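You operate a simulated robot arm through the tools that you are given. There is no shell and no other tool. Be economical: measure what you need, move in short steps, check, and stop when the job is done.

Carry out the task below with a simulated robot arm. There is one attempt and no reset: what you move stays moved.

## Task
Roll the bubbles out of the green book's label on the corner frame.
Fine: clamp it first and leave it clamped square; use the hand roller and put it back on the rest.

It is judged by the outcome, as a careful person would: the job done as asked, and still so three seconds after it is handed in. It fails if anything else is knocked over, pushed out of place, dropped, spilled or broken.

## Robot
A 6-joint arm with a two-finger parallel gripper, fixed in place. Base frame: the origin is at the foot of the arm, x ahead of it, y to its left, z up; the work surface is at about z = 0.938. Lengths are in m, angles in rad, forces in N, time in s.
With the tool pointing down near the work surface it reaches from about 0.22 to 0.62 m from the base axis. Its first joint turns from -1.152 to 1.152 rad. Payload 2.7 kg.
Tool frame: the origin (TCP) lies between the finger pads and is the grasp point; the fingertips stand 0.023 m ahead of it; z points along the fingers, y is the line along which they close. The gripper opens to 0.094 m. The fingers are 0.038 m wide and 0.01 m thick; the gripper's body (0.054 by 0.096 m) begins 0.039 m behind the TCP.
Orientation is that of the tool frame in the base frame, as a unit quaternion [x, y, z, w]. With the fingers straight down and closing along the base's y, the tool's x points along the base's -x, its y along +y and its z along -z.

## Interface
- The arm moves only by the tool send_rows. Its argument "series" is a list of rows, each a list of 7 numbers: the shift along the tool's x, y, z in m, then the turn, a rotation vector about the tool's x, y, z in rad, then the closure in counts, from 0 (fully open) to 255 (shut). In form: [[dx, dy, dz, ax, ay, az, fingers], ...]. A call has 1 to 12 rows; each row shifts and turns the commanded pose from where the row before left it, along the tool's axes as they then stand. Rows are played at 5 a second. More than 0.05 m and 0.15 rad between two rows, or a gripper value outside its range, and nothing of the call is played. Where a pose cannot be reached the arm comes as near as it can. A force on the tool above 40 N (or 10 N above the force at the start of the call, whichever is more), or a blocked arm, ends the call early, and 0.2 s more pass. Each finger travels about 0.045 m/s and halts on what it meets, pressing with about 34 N; the grip force reading is that of the motor and also rises with nothing between the fingers. The clock runs only during rows and for 0.2 s after the last one: add rows that do not move to give the fingers time. It gives the time, the measured TCP pose, the force on the tool (base axes), the opening and the grip force at its end, in the units of the frame above (readings bear some noise), and new pictures: "show" is both (left out), scene, wrist or none.
- Cameras (640 x 400 px; columns grow to the right, rows downward): "scene" is fixed at [0.0937, -0.4201, 1.4098]; the picture's right is [0.80, -0.60, 0.00], its down [-0.25, -0.33, -0.91] and it looks along [0.54, 0.73, -0.42] (base axes); focal length 262 px, centre (320, 200). "wrist" rides on the gripper at [0.086, 0.016, -0.075] in the tool frame; the picture's right is [-0.18, 0.98, 0.00], its down [-0.58, -0.11, -0.81] and it looks along [-0.79, -0.15, 0.59] (tool axes); focal length 243 px, centre (320, 200).
- locate(camera, pixels): for up to 12 pixels [column, row] of the newest picture of that camera ("zoom" is the newest enlarged one), the place [x, y, z] in the base frame of the surface seen there, good to about 0.003 m, but the place of the scene camera against the robot may be out by one fixed shift of up to 0.025 m in any direction. It takes no simulated time.
- close_up(camera, box): a new picture of the part [left, top, right, bottom] of that camera's present view, enlarged. It takes no simulated time.
- hand_in(): hands the job in; it is judged then, once.

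Keep the steps short. Do not move on a guess: measure, check each grasp and each placing, and mend mistakes. In all there are 80 turns and 200 pictures (those below and enlarged ones count). Leave the gripper open and the arm clear of the work at the hand-in unless told otherwise, and finish with a single line.

The tools are called after ">>>" by a JSON object that holds its "name" and its "arguments". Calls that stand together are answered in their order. send_rows: Moves the arm, as the interface text tells. Its arguments: {"type":"object","properties":{"series":{"type":"array"},"show":{"type":"string","enum":["both","scene","wrist","none"]}},"required":["series"]} The other tools are called the same way: locate (camera, pixels) gives the place of the surface under pixels of a picture; close_up (camera, box) takes an enlarged picture of a part of a camera's view; hand_in () hands the job in.

At the start:

```text
time_s: 0.0
tcp_pos: [0.2794, 0.0887, 1.3287]
tcp_rot: [-0.001, 1.0, 0.0, 0.001]
wrist_force: [-0.2, -0.7, 0.2]
width: 0.0941
grip_force: 0.0
```

scene: 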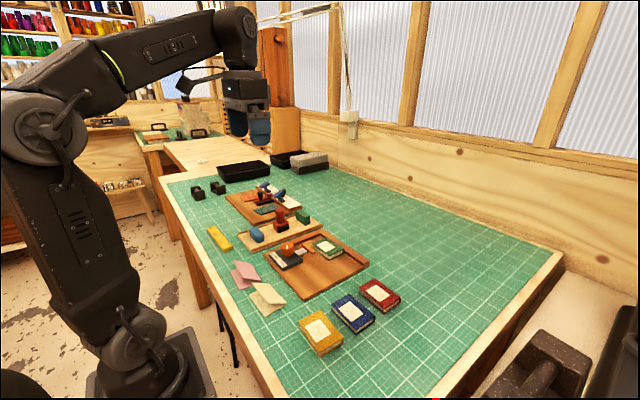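
wrist: 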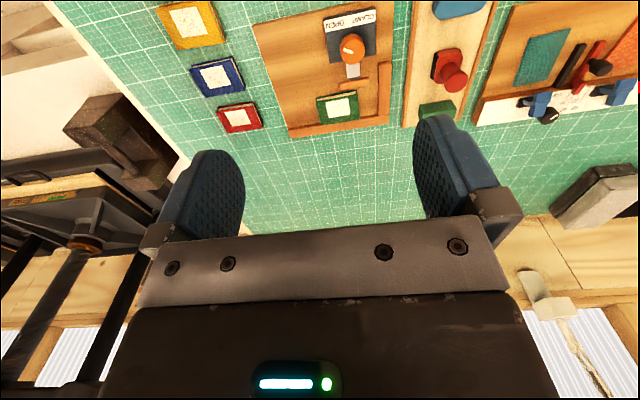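

I see the corner frame board with the green book and an orange-knobbed clamp. I'll enlarge the work areas in both views.

>>> {"name": "close_up", "arguments": {"camera": "scene", "box": [250, 220, 380, 300]}}

>>> {"name": "close_up", "arguments": {"camera": "scene", "box": [200, 170, 330, 250]}}

>>> {"name": "close_up", "arguments": {"camera": "wrist", "box": [240, 0, 400, 140]}}

>>> {"name": "close_up", "arguments": {"camera": "wrist", "box": [400, 0, 640, 140]}}

```text
4.92 times, centred on (315, 260) of scene
```

zoom: 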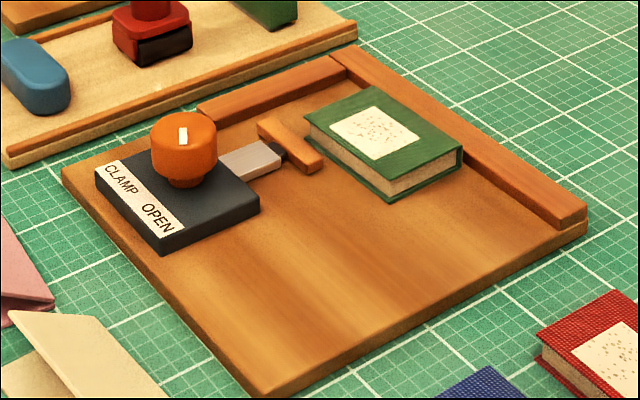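

```text
4.92 times, centred on (265, 210) of scene
```

zoom: 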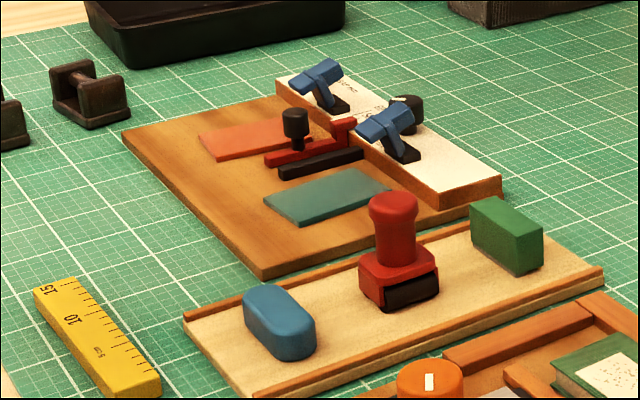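

```text
2.86 times, centred on (320, 70) of wrist
```

zoom: 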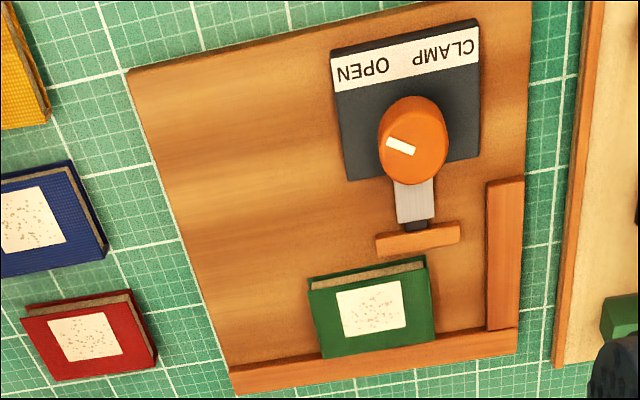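

```text
2.67 times, centred on (520, 70) of wrist
```

zoom: 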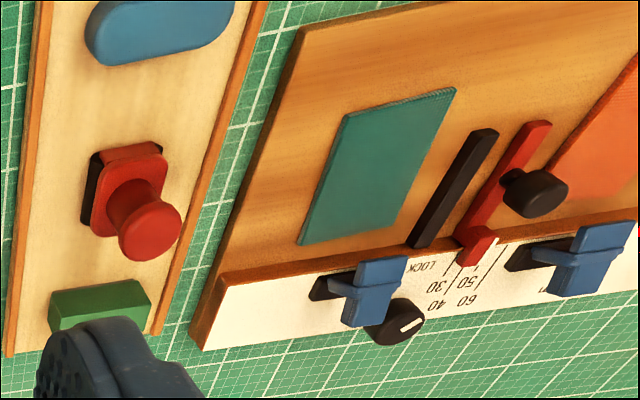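

The hand roller isn't obvious yet. I'll enlarge the candidates: the red tool on the pale tray and the black items at (205,190), plus the far end.

>>> {"name": "close_up", "arguments": {"camera": "scene", "box": [260, 200, 320, 238]}}

>>> {"name": "close_up", "arguments": {"camera": "scene", "box": [180, 145, 340, 205]}}

>>> {"name": "close_up", "arguments": {"camera": "scene", "box": [300, 225, 350, 265]}}

>>> {"name": "locate", "arguments": {"camera": "wrist", "pixels": [[351, 48], [453, 80], [338, 107], [317, 100], [359, 96], [320, 122], [362, 118], [345, 84], [458, 8], [436, 108]]}}

>>> {"name": "locate", "arguments": {"camera": "scene", "pixels": [[287, 247], [280, 213], [327, 247], [257, 235], [303, 216], [206, 188]]}}

```text
10.53 times, centred on (290, 219) of scene
```

zoom: 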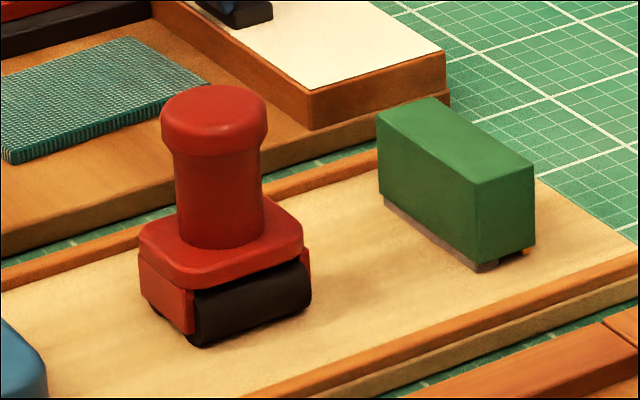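

```text
4.00 times, centred on (260, 175) of scene
```

zoom: 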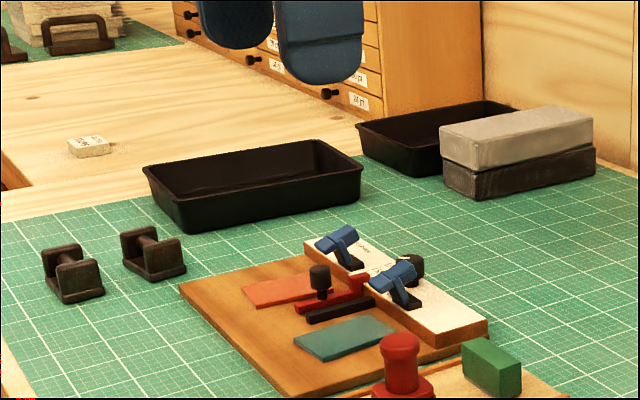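

```text
10.00 times, centred on (325, 245) of scene
```

zoom: 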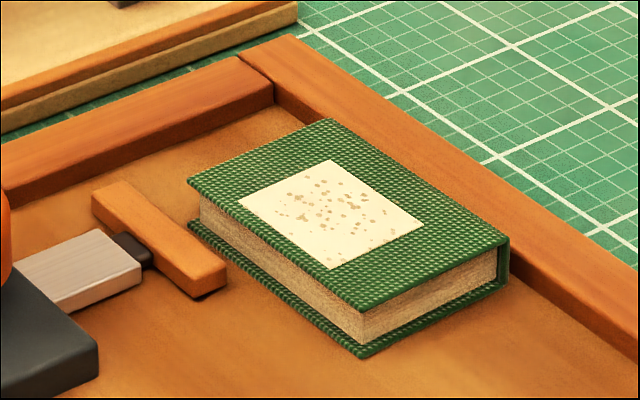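

```text
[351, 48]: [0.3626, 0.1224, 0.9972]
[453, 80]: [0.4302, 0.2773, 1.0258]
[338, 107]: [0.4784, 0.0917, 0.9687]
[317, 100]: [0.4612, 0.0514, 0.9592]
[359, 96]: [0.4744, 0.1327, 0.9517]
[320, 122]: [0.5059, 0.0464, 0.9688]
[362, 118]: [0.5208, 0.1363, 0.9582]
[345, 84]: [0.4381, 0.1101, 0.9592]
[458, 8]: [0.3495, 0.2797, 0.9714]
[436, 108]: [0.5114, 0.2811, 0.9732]
```

```text
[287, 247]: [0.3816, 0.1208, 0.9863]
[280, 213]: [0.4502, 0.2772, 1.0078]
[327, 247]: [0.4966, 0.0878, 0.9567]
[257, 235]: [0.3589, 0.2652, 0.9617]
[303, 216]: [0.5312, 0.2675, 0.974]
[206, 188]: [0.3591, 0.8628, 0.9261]
```

The red tool with the black cylinder is the hand roller, sitting on the pale tray. Next I lower the arm by 0.14 m in free space to see the book and clamp better.

>>> {"name": "send_rows", "arguments": {"series": [[0.03, 0, 0.045, 0, 0, 0, 0], [0, 0, 0.045, 0, 0, 0, 0], [0, 0, 0.045, 0, 0, 0, 0], [0, 0, 0, 0, 0, 0, 0]], "show": "wrist"}}

```text
refused: row 1 steps farther than a row can; nothing moved
```

>>> {"name": "send_rows", "arguments": {"series": [[0.02, 0, 0.045, 0, 0, 0, 0], [0, 0, 0.045, 0, 0, 0, 0], [0, 0, 0.045, 0, 0, 0, 0], [0, 0, 0, 0, 0, 0, 0]], "show": "wrist"}}

```text
time_s: 1.0
tcp_pos: [0.2609, 0.0893, 1.1948]
tcp_rot: [0.0, 1.0, 0.001, 0.0]
wrist_force: [0.4, -0.2, -0.2]
width: 0.0938
grip_force: 0.1
```

wrist: 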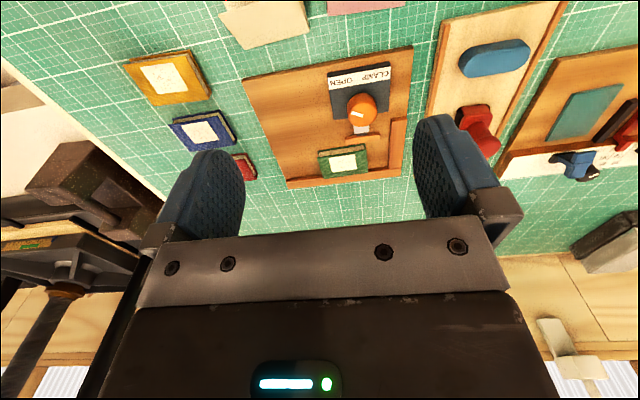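

Clear view. I enlarge the frame and then measure exact corners.

>>> {"name": "close_up", "arguments": {"camera": "wrist", "box": [240, 50, 420, 190]}}

```text
2.86 times, centred on (330, 120) of wrist
```

zoom: 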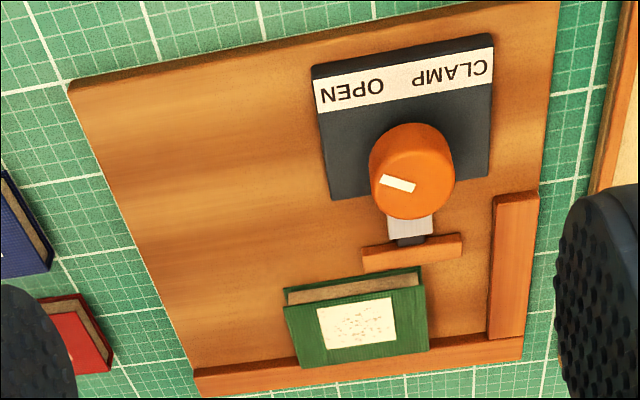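

>>> {"name": "locate", "arguments": {"camera": "zoom", "pixels": [[289, 310], [420, 288], [425, 346], [304, 362], [197, 378], [517, 342], [496, 200], [490, 330], [366, 262], [460, 246], [410, 165], [398, 184]]}}

>>> {"name": "close_up", "arguments": {"camera": "wrist", "box": [310, 80, 410, 190]}}

```text
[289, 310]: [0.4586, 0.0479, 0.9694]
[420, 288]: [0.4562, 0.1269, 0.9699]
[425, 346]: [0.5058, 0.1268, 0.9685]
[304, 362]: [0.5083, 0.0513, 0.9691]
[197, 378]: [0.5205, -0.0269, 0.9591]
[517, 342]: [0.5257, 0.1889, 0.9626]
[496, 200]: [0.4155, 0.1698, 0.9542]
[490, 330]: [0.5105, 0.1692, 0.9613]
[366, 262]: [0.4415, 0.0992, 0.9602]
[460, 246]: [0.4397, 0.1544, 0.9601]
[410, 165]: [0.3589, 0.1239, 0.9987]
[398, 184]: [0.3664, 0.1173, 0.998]
```

```text
3.64 times, centred on (360, 135) of wrist
```

zoom: 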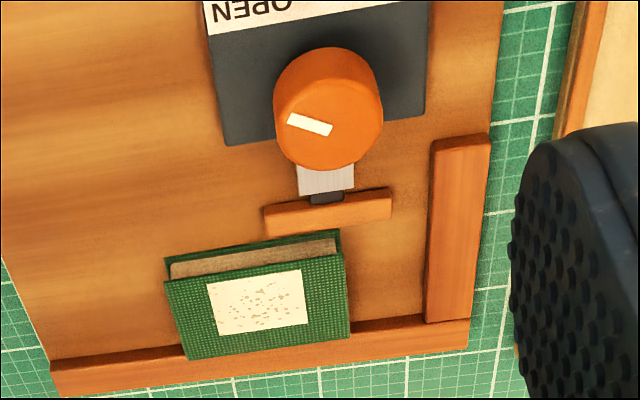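

The book sits about 0.04 m short of the side fence and is skewed about 0.05 rad, while the jaw is centred on where it would sit in the corner. So I push it into the corner before clamping. First I measure board height, the book's −y edge and the knob top.

>>> {"name": "locate", "arguments": {"camera": "zoom", "pixels": [[140, 290], [150, 340], [400, 270], [355, 330], [382, 343], [172, 284], [188, 355], [310, 125], [330, 110], [180, 270]]}}

>>> {"name": "close_up", "arguments": {"camera": "scene", "box": [265, 230, 305, 270]}}

```text
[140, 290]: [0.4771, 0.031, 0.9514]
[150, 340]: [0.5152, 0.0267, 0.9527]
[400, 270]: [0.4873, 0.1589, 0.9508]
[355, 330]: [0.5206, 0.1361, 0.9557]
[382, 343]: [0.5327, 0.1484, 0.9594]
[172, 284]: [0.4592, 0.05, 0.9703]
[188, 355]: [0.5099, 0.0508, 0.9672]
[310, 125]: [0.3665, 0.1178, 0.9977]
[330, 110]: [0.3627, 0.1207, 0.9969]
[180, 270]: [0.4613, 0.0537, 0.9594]
```

```text
10.00 times, centred on (285, 250) of scene
```

zoom: 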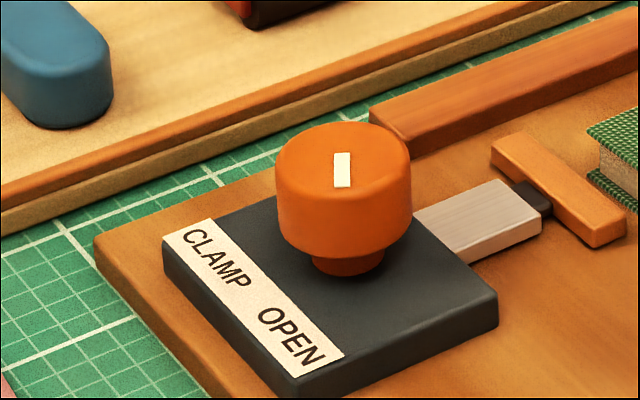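

Board top is z≈0.951, book top 0.969, and the knob pointer aims at OPEN. Next I shut the fingers and go above a point just off the book's −y side.

>>> {"name": "send_rows", "arguments": {"series": [[-0.0442, -0.0128, 0, 0, 0, 0, 255], [-0.0442, -0.0128, 0, 0, 0, 0, 255], [-0.0442, -0.0128, 0, 0, 0, 0, 255], [-0.0442, -0.0128, 0, 0, 0, 0, 255], [-0.0442, -0.0138, 0, 0, 0, 0, 255], [0, 0, 0.045, 0, 0, 0, 255], [0, 0, 0.045, 0, 0, 0, 255], [0, 0, 0.045, 0, 0, 0, 255], [0, 0, 0.04, 0, 0, 0, 255], [0, 0, 0.0, 0, 0, 0, 255]]}}

```text
time_s: 3.2
tcp_pos: [0.4818, 0.0233, 1.0192]
tcp_rot: [0.001, 1.0, 0.0, 0.001]
wrist_force: [-0.3, 0.1, -0.3]
width: 0.0
grip_force: 34.2
```

scene: 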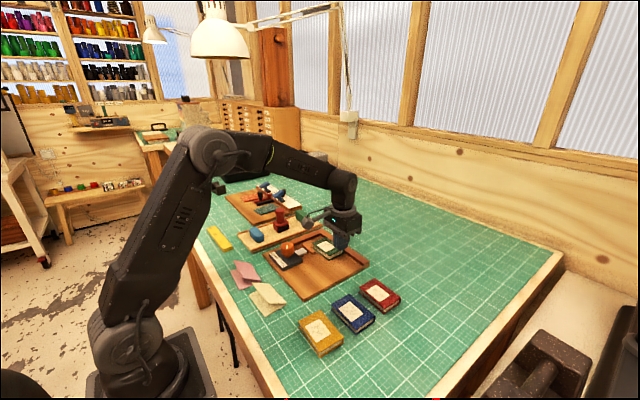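
wrist: 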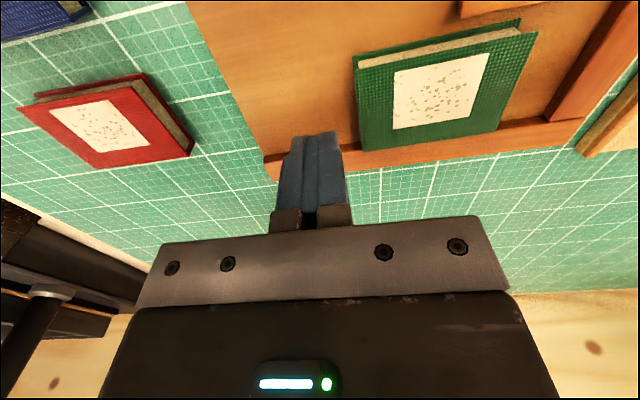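

Fingers are left of the book with clearance. I re-measure the book and fences from this closer view.

>>> {"name": "locate", "arguments": {"camera": "wrist", "pixels": [[358, 68], [364, 146], [532, 37], [497, 128], [480, 137], [562, 121], [548, 110], [610, 20], [300, 100], [250, 120]]}}

```text
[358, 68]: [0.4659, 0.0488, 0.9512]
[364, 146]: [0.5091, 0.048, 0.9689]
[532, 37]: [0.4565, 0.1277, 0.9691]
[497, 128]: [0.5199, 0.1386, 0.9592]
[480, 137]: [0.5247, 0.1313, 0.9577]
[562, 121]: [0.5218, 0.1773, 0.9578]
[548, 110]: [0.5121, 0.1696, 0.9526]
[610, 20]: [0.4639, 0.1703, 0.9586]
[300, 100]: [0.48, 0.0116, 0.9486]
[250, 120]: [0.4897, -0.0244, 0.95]
```

Book is about 0.079 m wide and the side fence is at y≈0.170, so the final pusher position is about y=0.080. I lower to just over the board.

>>> {"name": "send_rows", "arguments": {"series": [[0, 0, 0.02, 0, 0, 0, 255], [0, 0, 0.02, 0, 0, 0, 255], [0, 0.01, 0, 0, 0, 0, 255], [0, 0.008, 0, 0, 0, 0, 255], [0, 0.008, 0, 0, 0, 0, 255], [0, 0.008, 0, 0, 0, 0, 255], [0, 0, 0, 0, 0, 0, 255]], "show": "wrist"}}

```text
time_s: 4.8
tcp_pos: [0.4811, 0.059, 0.9802]
tcp_rot: [0.0, 1.0, 0.0, 0.0]
wrist_force: [1.5, 0.2, 0.4]
width: 0.0003
grip_force: 34.1
```

wrist: 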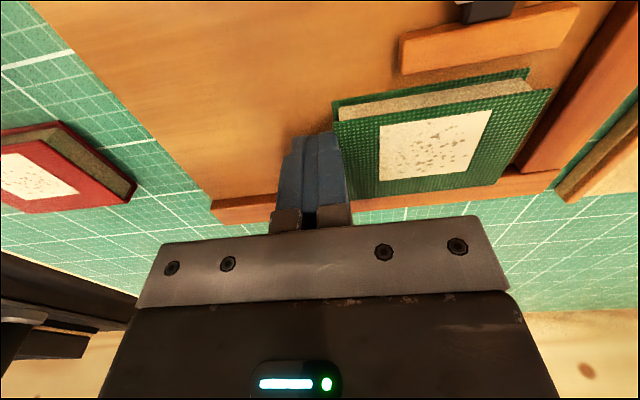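

The book slides along with the fingers and the force is small. I continue in fine steps toward the fence.

>>> {"name": "send_rows", "arguments": {"series": [[0, 0.006, 0, 0, 0, 0, 255], [0, 0.006, 0, 0, 0, 0, 255], [0, 0.004, 0, 0, 0, 0, 255], [0, 0.002, 0, 0, 0, 0, 255], [0, 0, 0, 0, 0, 0, 255]], "show": "wrist"}}

```text
time_s: 6.0
tcp_pos: [0.4808, 0.0773, 0.9795]
tcp_rot: [-0.001, 1.0, 0.001, 0.002]
wrist_force: [0.5, -0.3, -1.0]
width: 0.0
grip_force: 33.5
```

wrist: 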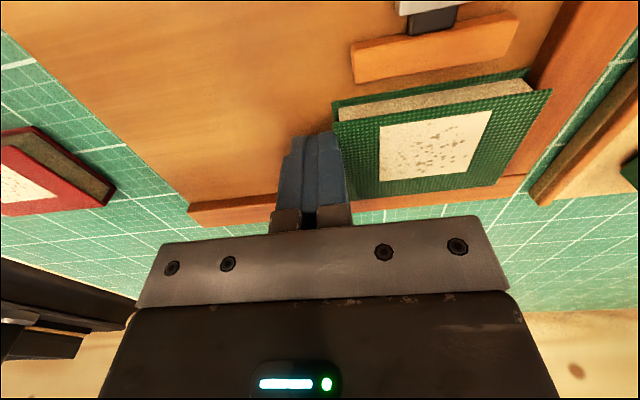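

Nearly there. I go on in 1 mm steps and watch for the force to rise.

>>> {"name": "send_rows", "arguments": {"series": [[0, 0.0015, 0, 0, 0, 0, 255], [0, 0.001, 0, 0, 0, 0, 255], [0, 0.001, 0, 0, 0, 0, 255], [0, 0, 0, 0, 0, 0, 255]], "show": "wrist"}}

```text
time_s: 7.0
tcp_pos: [0.4817, 0.0768, 0.9793]
tcp_rot: [0.001, 1.0, -0.001, -0.001]
wrist_force: [-0.8, -25.0, 2.3]
width: 0.0
grip_force: 33.2
```

wrist: 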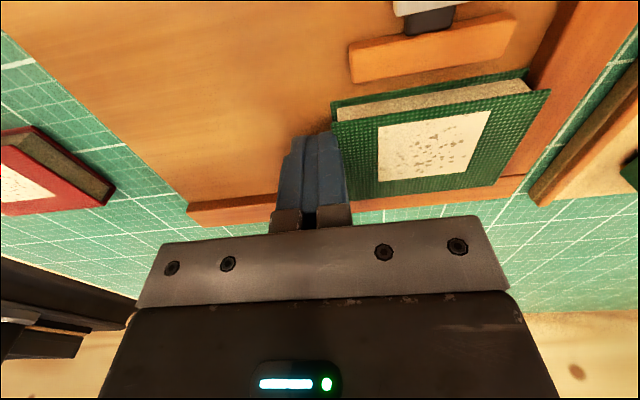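

Force reads −25 N in y, so the book is against the side fence. I back off, lift and look.

>>> {"name": "send_rows", "arguments": {"series": [[0, -0.005, 0, 0, 0, 0, 255], [0, -0.012, 0, 0, 0, 0, 255], [0, 0, -0.03, 0, 0, 0, 255], [0, 0, -0.045, 0, 0, 0, 255], [0, 0, -0.045, 0, 0, 0, 255], [0.04, 0, -0.02, 0, 0, 0, 255], [0.045, 0, 0, 0, 0, 0, 0], [0.045, 0, 0, 0, 0, 0, 0], [0, 0.015, 0, 0, 0, 0, 0], [0, 0.015, 0, 0, 0, 0, 0], [0, 0.015, 0, 0, 0, 0, 0], [0, 0, 0, 0, 0, 0, 0]]}}

>>> {"name": "close_up", "arguments": {"camera": "wrist", "box": [230, 20, 430, 180]}}

```text
time_s: 9.6
tcp_pos: [0.3494, 0.1089, 1.119]
tcp_rot: [0.0, 1.0, 0.0, 0.001]
wrist_force: [-0.4, 0.3, -1.6]
width: 0.0937
grip_force: 0.0
```

scene: 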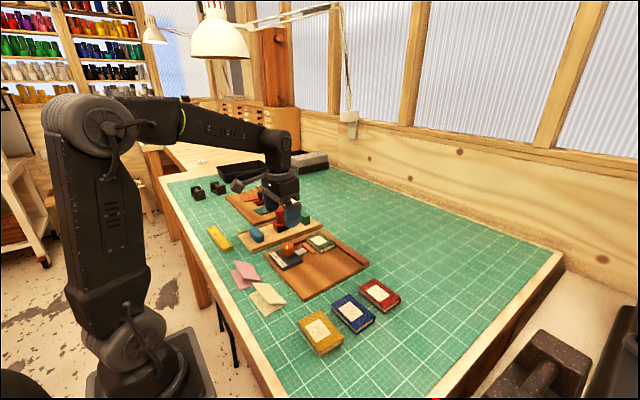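
wrist: 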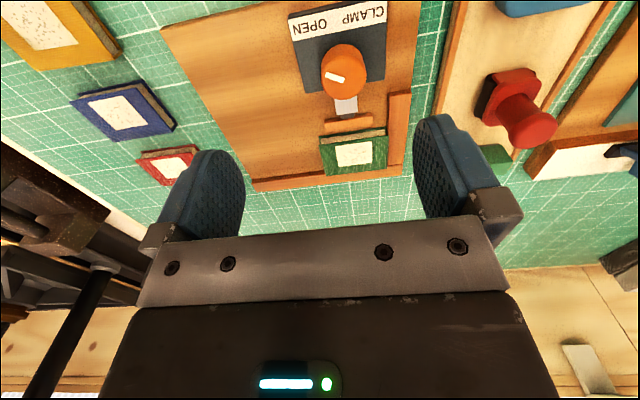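

```text
2.50 times, centred on (330, 100) of wrist
```

zoom: 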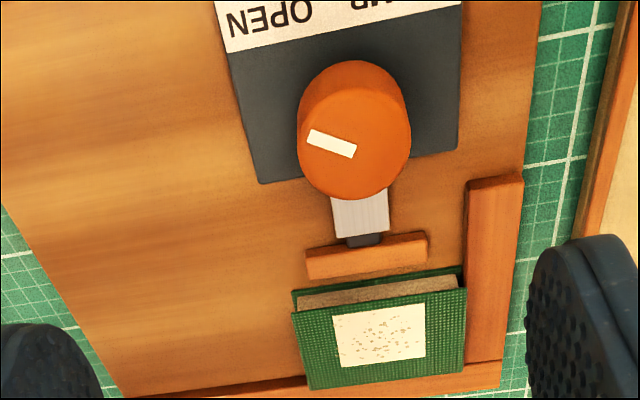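

Book is flush against the side fence. Now I measure the knob's top face and the book/fence edges.

>>> {"name": "locate", "arguments": {"camera": "zoom", "pixels": [[303, 130], [406, 130], [355, 100], [355, 190], [353, 145], [313, 137], [296, 312], [463, 292], [312, 384], [461, 367], [340, 262], [367, 215]]}}

```text
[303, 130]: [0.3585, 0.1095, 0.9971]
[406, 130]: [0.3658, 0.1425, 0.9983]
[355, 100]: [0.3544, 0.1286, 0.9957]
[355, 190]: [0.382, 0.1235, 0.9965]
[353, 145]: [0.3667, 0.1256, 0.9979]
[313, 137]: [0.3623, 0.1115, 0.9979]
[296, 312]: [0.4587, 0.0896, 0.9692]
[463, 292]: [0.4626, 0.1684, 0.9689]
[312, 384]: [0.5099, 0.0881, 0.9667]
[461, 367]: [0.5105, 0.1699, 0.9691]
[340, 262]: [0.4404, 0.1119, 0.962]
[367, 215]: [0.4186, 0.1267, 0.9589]
```

Knob centre is about (0.367, 0.126), radius 0.017, top z 0.998. I centre over it, pre-turn −0.9 rad so that there is room to turn clockwise toward CLAMP, and lower partway.

>>> {"name": "send_rows", "arguments": {"series": [[-0.0176, 0.0171, 0, 0, 0, 0, 40], [0, 0, 0, 0, 0, -0.15, 60], [0, 0, 0, 0, 0, -0.15, 60], [0, 0, 0, 0, 0, -0.15, 60], [0, 0, 0, 0, 0, -0.15, 60], [0, 0, 0, 0, 0, -0.15, 60], [0, 0, 0, 0, 0, -0.15, 60], [0, 0, 0.04, 0, 0, 0, 60], [0, 0, 0.04, 0, 0, 0, 60], [0, 0, 0, 0, 0, 0, 60]]}}

>>> {"name": "close_up", "arguments": {"camera": "scene", "box": [240, 200, 340, 280]}}

```text
time_s: 11.8
tcp_pos: [0.3693, 0.1247, 1.0392]
tcp_rot: [-0.435, 0.9, 0.001, 0.001]
wrist_force: [0.8, 0.9, -1.0]
width: 0.072
grip_force: 0.1
```

scene: 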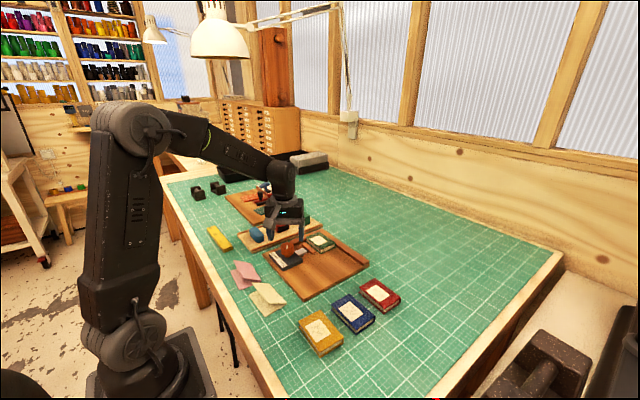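
wrist: 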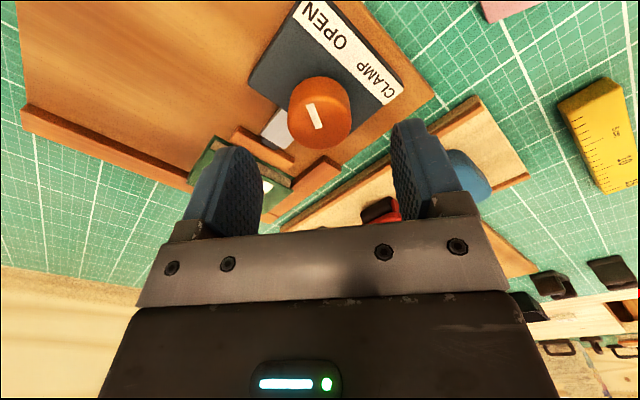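

```text
5.00 times, centred on (290, 240) of scene
```

zoom: 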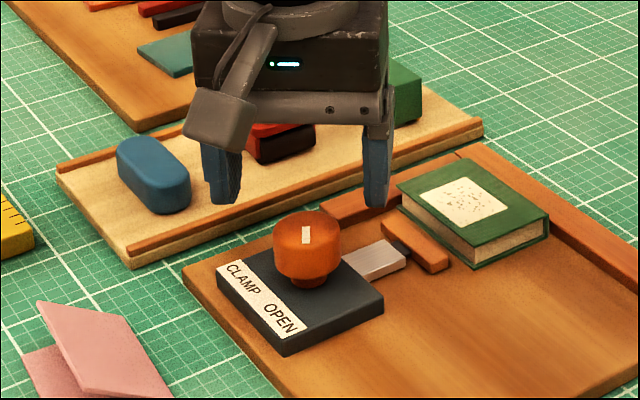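

>>> {"name": "locate", "arguments": {"camera": "wrist", "pixels": [[290, 112], [350, 112], [320, 97], [320, 136], [319, 118], [345, 95], [300, 80]]}}

```text
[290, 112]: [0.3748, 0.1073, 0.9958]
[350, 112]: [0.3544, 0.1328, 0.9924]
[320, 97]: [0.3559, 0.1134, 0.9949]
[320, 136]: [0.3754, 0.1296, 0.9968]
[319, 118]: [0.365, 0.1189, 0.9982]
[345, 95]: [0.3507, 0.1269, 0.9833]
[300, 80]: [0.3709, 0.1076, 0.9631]
```

The knob centre estimate agrees with the TCP within ~3 mm. I lower to gripping height and narrow the fingers to about 0.046 m to check centring before closing.

>>> {"name": "send_rows", "arguments": {"series": [[0, 0, 0.02, 0, 0, 0, 60], [0, 0, 0.013, 0, 0, 0, 60], [0, 0, 0, 0, 0, 0, 130], [0, 0, 0, 0, 0, 0, 130], [0, 0, 0, 0, 0, 0, 130]]}}

>>> {"name": "close_up", "arguments": {"camera": "wrist", "box": [220, 60, 420, 240]}}

>>> {"name": "close_up", "arguments": {"camera": "scene", "box": [255, 210, 335, 280]}}

```text
time_s: 13.0
tcp_pos: [0.369, 0.1259, 1.008]
tcp_rot: [-0.435, 0.9, 0.0, 0.001]
wrist_force: [0.3, 0.1, -0.2]
width: 0.0463
grip_force: 0.2
```

scene: 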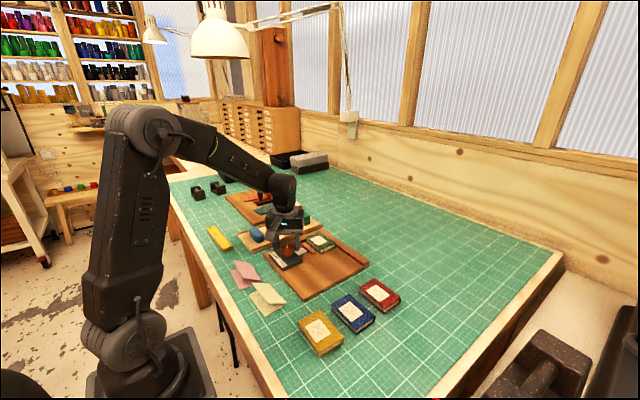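
wrist: 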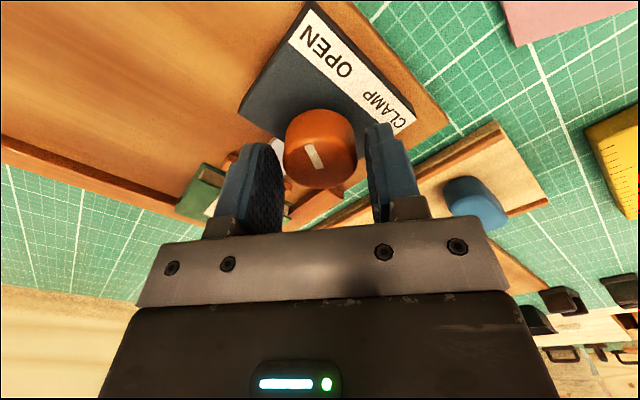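

```text
2.22 times, centred on (320, 150) of wrist
```

zoom: 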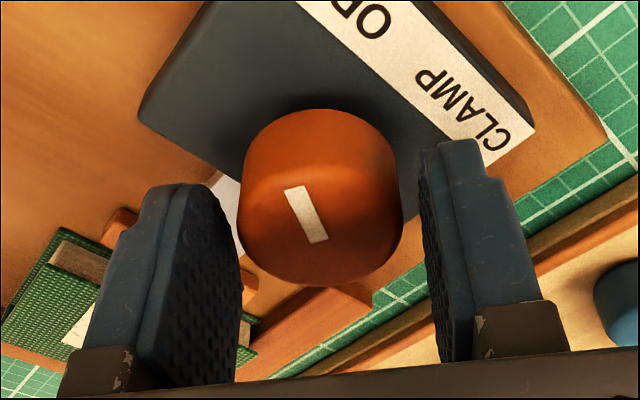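

```text
5.71 times, centred on (295, 245) of scene
```

zoom: 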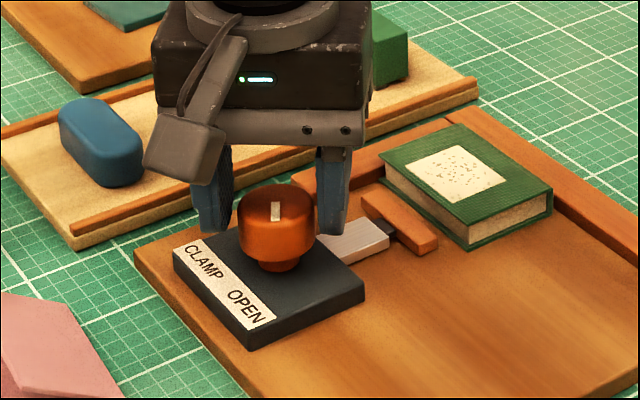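

Projecting the TCP into the wrist picture puts it at zoom (320,233), and the knob's top face is centred at about (321,228). It is centred, so I close on it.

>>> {"name": "send_rows", "arguments": {"series": [[0, 0, 0, 0, 0, 0, 160], [0, 0, 0, 0, 0, 0, 200], [0, 0, 0, 0, 0, 0, 230], [0, 0, 0, 0, 0, 0, 230]], "show": "none"}}

```text
time_s: 14.0
tcp_pos: [0.369, 0.1242, 1.0072]
tcp_rot: [-0.434, 0.901, 0.0, 0.001]
wrist_force: [1.1, -0.5, -0.6]
width: 0.0368
grip_force: 44.7
```

Knob gripped at 0.037 m with almost no side force. I turn it clockwise 0.75 rad and look.

>>> {"name": "send_rows", "arguments": {"series": [[0, 0, 0, 0, 0, 0.15, 230], [0, 0, 0, 0, 0, 0.15, 230], [0, 0, 0, 0, 0, 0.15, 230], [0, 0, 0, 0, 0, 0.15, 230], [0, 0, 0, 0, 0, 0.15, 230], [0, 0, 0, 0, 0, 0, 230]]}}

>>> {"name": "close_up", "arguments": {"camera": "scene", "box": [255, 210, 355, 280]}}

```text
time_s: 15.4
tcp_pos: [0.3687, 0.1244, 1.0065]
tcp_rot: [-0.073, 0.997, 0.0, 0.002]
wrist_force: [2.3, 0.3, -6.6]
width: 0.0366
grip_force: 44.8
```

scene: 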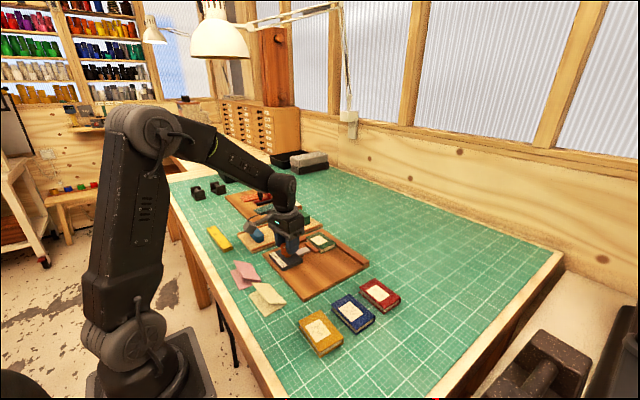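
wrist: 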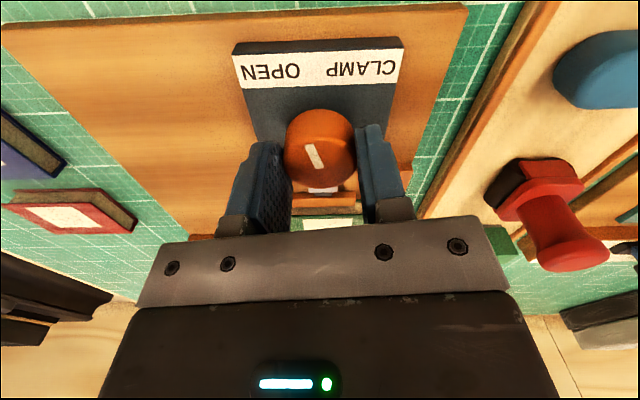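

```text
5.71 times, centred on (305, 245) of scene
```

zoom: 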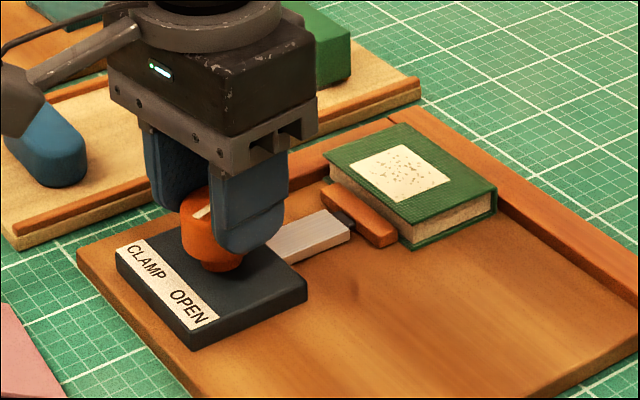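

The knob turns and the jaw has advanced. I continue in the same direction.

>>> {"name": "send_rows", "arguments": {"series": [[0, 0, 0, 0, 0, 0.15, 230], [0, 0, 0, 0, 0, 0.15, 230], [0, 0, 0, 0, 0, 0.15, 230], [0, 0, 0, 0, 0, 0.1, 230], [0, 0, 0, 0, 0, 0, 230]]}}

>>> {"name": "close_up", "arguments": {"camera": "scene", "box": [255, 210, 355, 280]}}

>>> {"name": "close_up", "arguments": {"camera": "wrist", "box": [220, 20, 440, 240]}}

```text
time_s: 16.6
tcp_pos: [0.3693, 0.1257, 1.0071]
tcp_rot: [0.199, 0.98, 0.0, 0.001]
wrist_force: [3.0, -3.0, -4.5]
width: 0.0367
grip_force: 45.0
```

scene: 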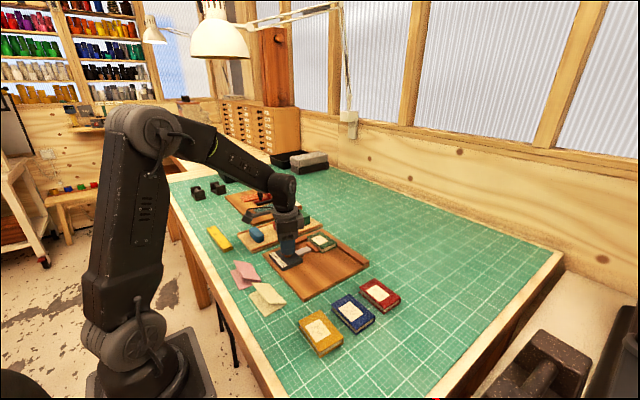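
wrist: 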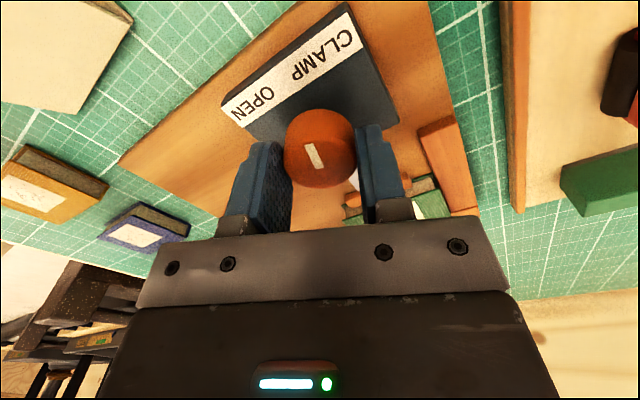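

```text
5.71 times, centred on (305, 245) of scene
```

zoom: 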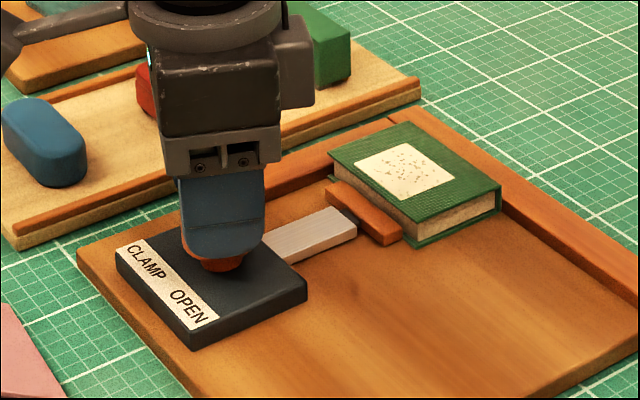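

```text
1.82 times, centred on (330, 130) of wrist
```

zoom: 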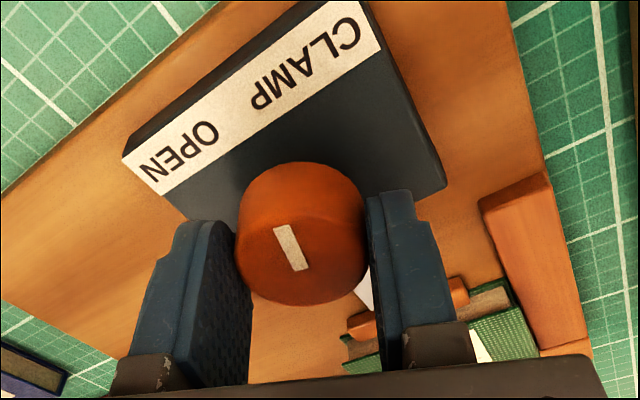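

The jaw has met the book and started pushing. I continue with smaller turns and watch the forces.

>>> {"name": "send_rows", "arguments": {"series": [[0, 0, 0, 0, 0, 0.12, 230], [0, 0, 0, 0, 0, 0.12, 230], [0, 0, 0, 0, 0, 0.12, 230], [0, 0, 0, 0, 0, 0, 230]]}}

>>> {"name": "close_up", "arguments": {"camera": "scene", "box": [275, 215, 365, 278]}}

>>> {"name": "close_up", "arguments": {"camera": "wrist", "box": [220, 20, 500, 240]}}

```text
time_s: 17.6
tcp_pos: [0.3693, 0.1245, 1.0057]
tcp_rot: [0.372, 0.928, 0.001, 0.0]
wrist_force: [4.0, -1.9, -1.8]
width: 0.0367
grip_force: 44.4
```

scene: 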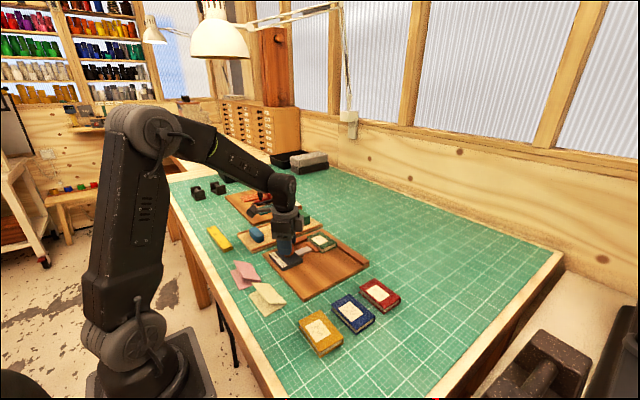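
wrist: 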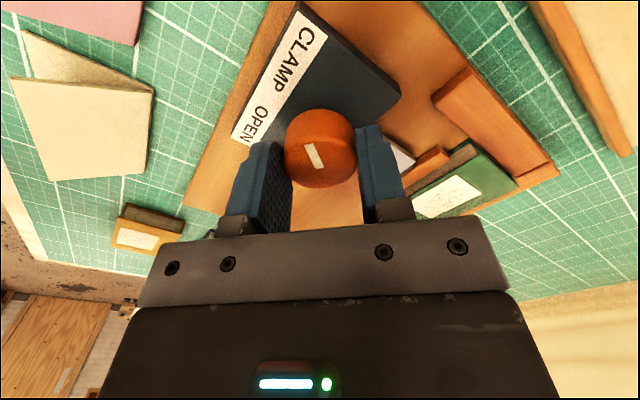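

```text
6.35 times, centred on (320, 246) of scene
```

zoom: 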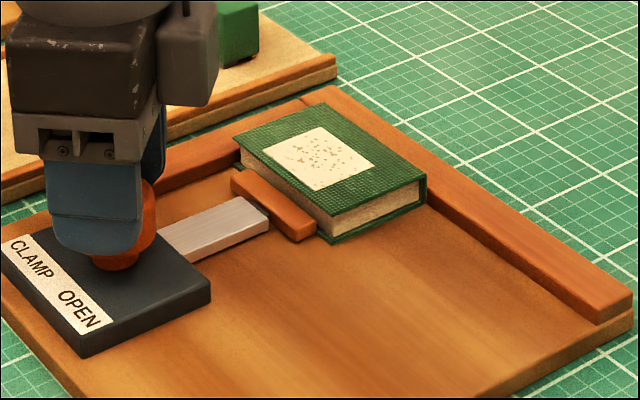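

```text
1.82 times, centred on (360, 130) of wrist
```

zoom: 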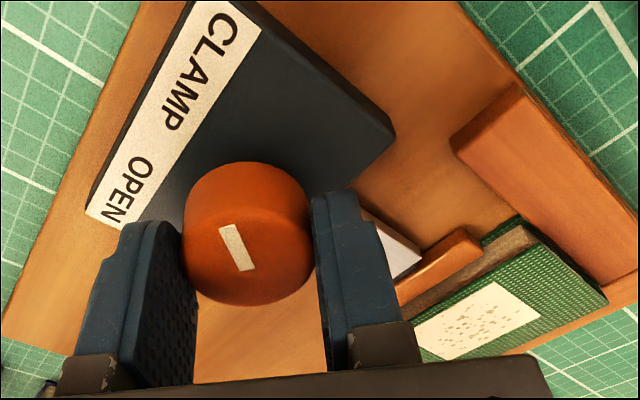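

The pointer now aims toward CLAMP and the jaw bears on the book. I turn a little more and check whether it comes up firm.

>>> {"name": "send_rows", "arguments": {"series": [[0, 0, 0, 0, 0, 0.1, 230], [0, 0, 0, 0, 0, 0.1, 230], [0, 0, 0, 0, 0, 0, 230]]}}

>>> {"name": "close_up", "arguments": {"camera": "scene", "box": [275, 215, 365, 278]}}

>>> {"name": "close_up", "arguments": {"camera": "wrist", "box": [220, 20, 500, 240]}}

```text
time_s: 18.4
tcp_pos: [0.3684, 0.1245, 1.0071]
tcp_rot: [0.462, 0.887, 0.001, 0.0]
wrist_force: [2.6, -1.3, 0.4]
width: 0.0369
grip_force: 45.5
```

scene: 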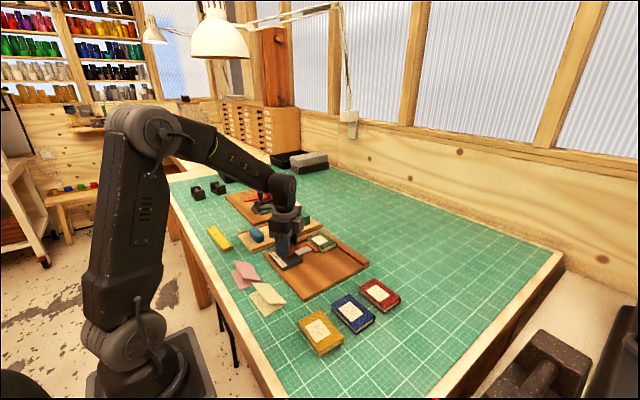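
wrist: 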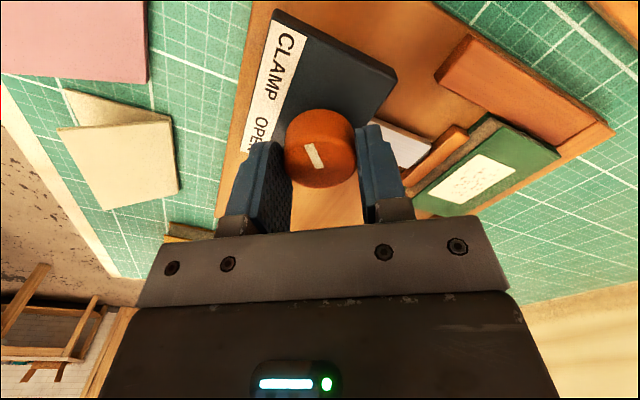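

```text
6.35 times, centred on (320, 246) of scene
```

zoom: 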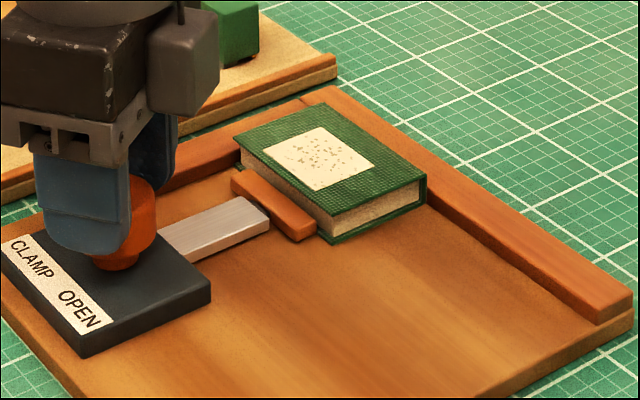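

```text
1.82 times, centred on (360, 130) of wrist
```

zoom: 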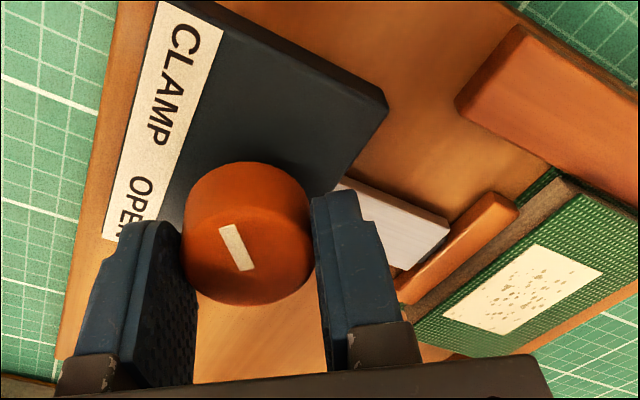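

The jaw no longer moves, since the book is held against the fence. I turn a bit farther to reach the knob's end stop.

>>> {"name": "send_rows", "arguments": {"series": [[0, 0, 0, 0, 0, 0.1, 230], [0, 0, 0, 0, 0, 0.1, 230], [0, 0, 0, 0, 0, 0.1, 230], [0, 0, 0, 0, 0, 0, 230]]}}

>>> {"name": "close_up", "arguments": {"camera": "wrist", "box": [220, 20, 500, 240]}}

```text
time_s: 19.4
tcp_pos: [0.3683, 0.1263, 1.0063]
tcp_rot: [0.589, 0.808, 0.001, 0.0]
wrist_force: [5.6, 7.2, -5.3]
width: 0.037
grip_force: 45.5
```

scene: 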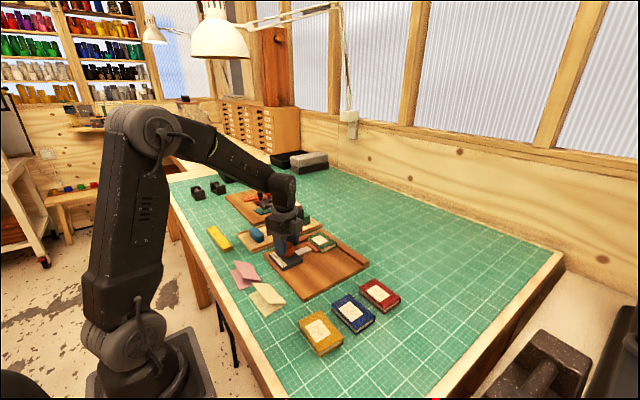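
wrist: 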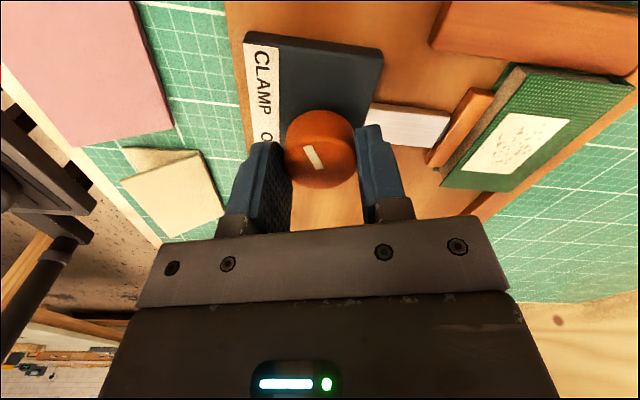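

```text
1.82 times, centred on (360, 130) of wrist
```

zoom: 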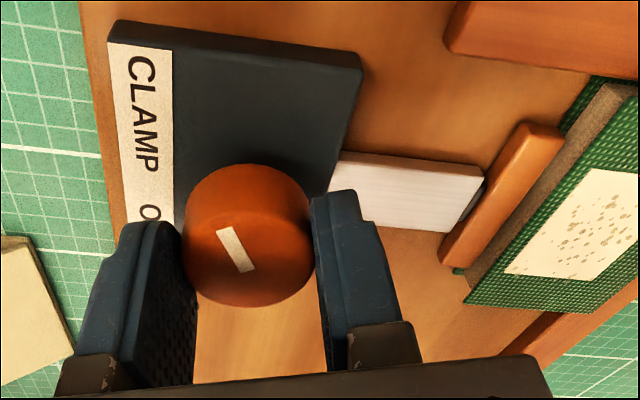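

>>> {"name": "send_rows", "arguments": {"series": [[0, 0, 0, 0, 0, 0.1, 230], [0, 0, 0, 0, 0, 0.1, 230], [0, 0, 0, 0, 0, 0, 230]]}}

>>> {"name": "close_up", "arguments": {"camera": "wrist", "box": [220, 20, 500, 240]}}

```text
time_s: 20.2
tcp_pos: [0.3695, 0.1255, 1.0076]
tcp_rot: [0.668, 0.744, 0.002, 0.0]
wrist_force: [6.2, -0.2, 1.0]
width: 0.0367
grip_force: 45.2
```

scene: 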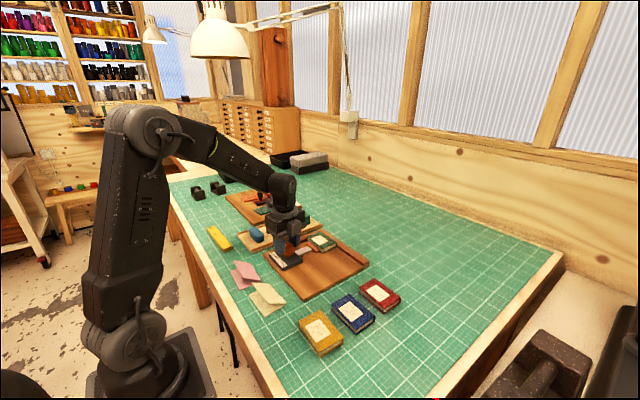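
wrist: 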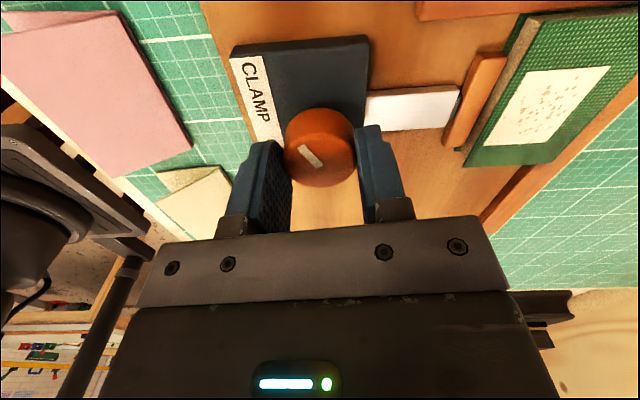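

```text
1.82 times, centred on (360, 130) of wrist
```

zoom: 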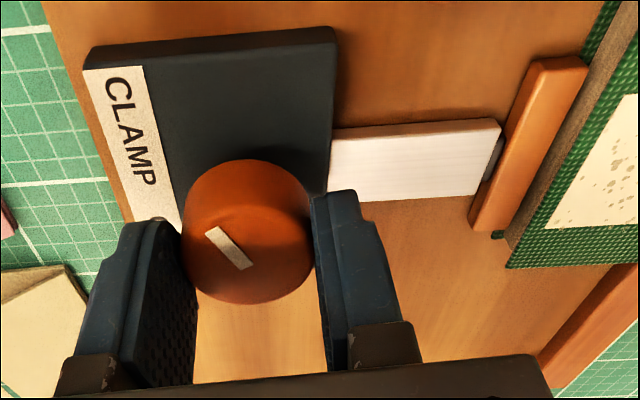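

The pointer shifted between the fingers, so the knob is at its CLAMP stop. I open, rise straight up and turn the wrist back to neutral.

>>> {"name": "send_rows", "arguments": {"series": [[0, 0, 0, 0, 0, 0, 60], [0, 0, 0, 0, 0, 0, 60], [0, 0, 0, 0, 0, 0, 60], [0, 0, -0.045, 0, 0, 0, 60], [0, 0, -0.045, 0, 0, 0, 60], [0, 0, -0.03, 0, 0, -0.15, 60], [0, 0, 0, 0, 0, -0.15, 60], [0, 0, 0, 0, 0, -0.15, 60], [0, 0, 0, 0, 0, -0.15, 60], [0, 0, 0, 0, 0, -0.15, 0], [0, 0, 0, 0, 0, -0.15, 0], [0, 0, 0, 0, 0, -0.15, 0]], "show": "none"}}

>>> {"name": "send_rows", "arguments": {"series": [[0.03, 0, 0, 0, 0, -0.15, 0], [0.04, 0, 0, 0, 0, -0.15, 0], [0, 0, 0, 0, 0, -0.11, 0], [0, 0, 0, 0, 0, 0, 0]]}}

>>> {"name": "close_up", "arguments": {"camera": "wrist", "box": [230, 20, 430, 180]}}

>>> {"name": "close_up", "arguments": {"camera": "scene", "box": [265, 215, 355, 278]}}

```text
time_s: 22.8
tcp_pos: [0.368, 0.1256, 1.1259]
tcp_rot: [0.203, 0.979, 0.001, 0.0]
wrist_force: [0.0, -0.8, -0.3]
width: 0.0937
grip_force: 0.0
```

```text
time_s: 23.8
tcp_pos: [0.303, 0.1473, 1.1273]
tcp_rot: [-0.002, 1.0, 0.001, 0.001]
wrist_force: [0.1, -0.2, -0.5]
width: 0.0939
grip_force: 0.0
```

scene: 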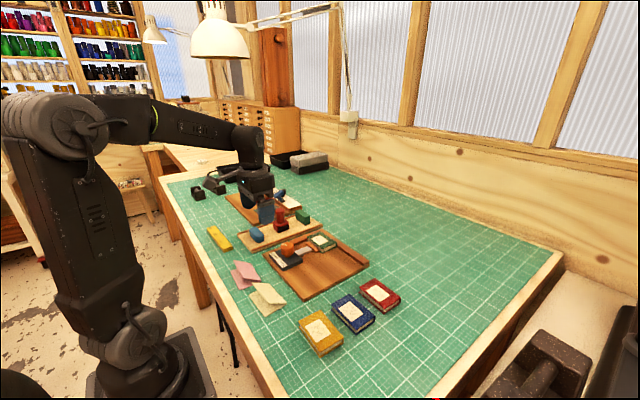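
wrist: 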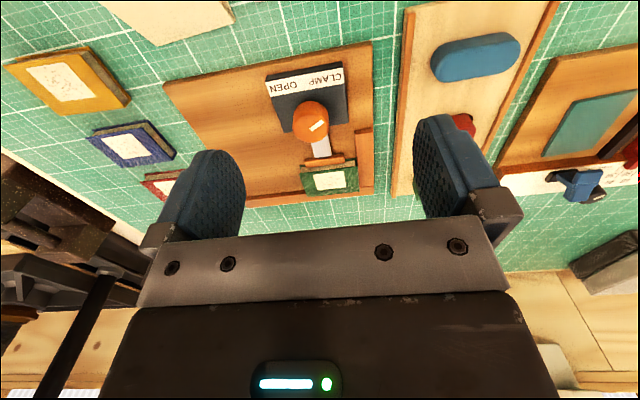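

```text
2.50 times, centred on (330, 100) of wrist
```

zoom: 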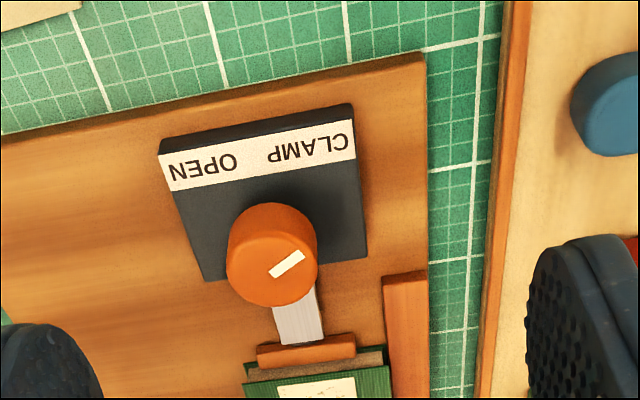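

```text
6.35 times, centred on (310, 246) of scene
```

zoom: 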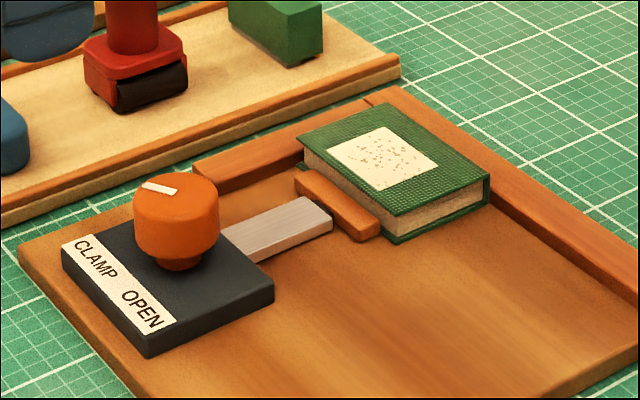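

The pointer is at CLAMP and the book is held in the corner. I check squareness from the wrist view and locate label corners.

>>> {"name": "close_up", "arguments": {"camera": "wrist", "box": [280, 140, 400, 210]}}

>>> {"name": "close_up", "arguments": {"camera": "scene", "box": [300, 225, 350, 260]}}

```text
5.33 times, centred on (340, 175) of wrist
```

zoom: 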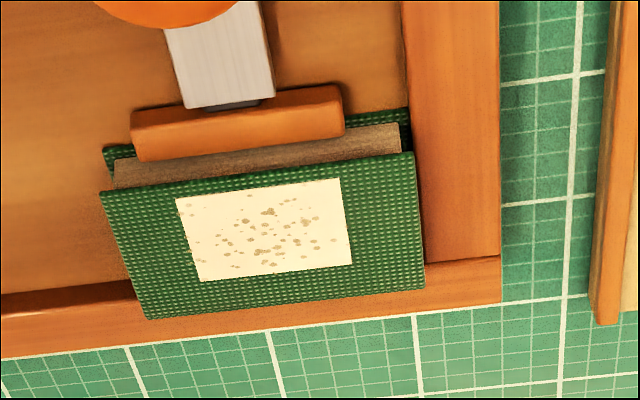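

```text
11.43 times, centred on (325, 242) of scene
```

zoom: 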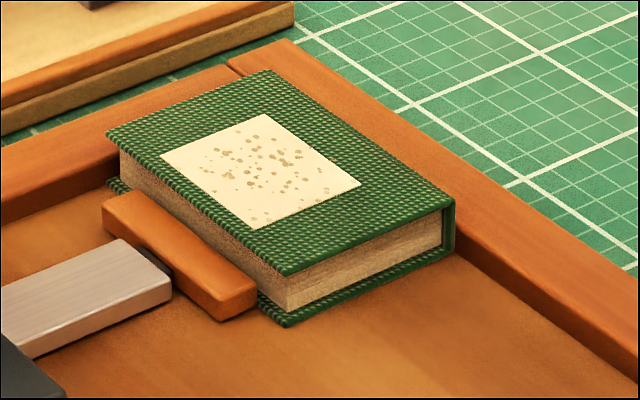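

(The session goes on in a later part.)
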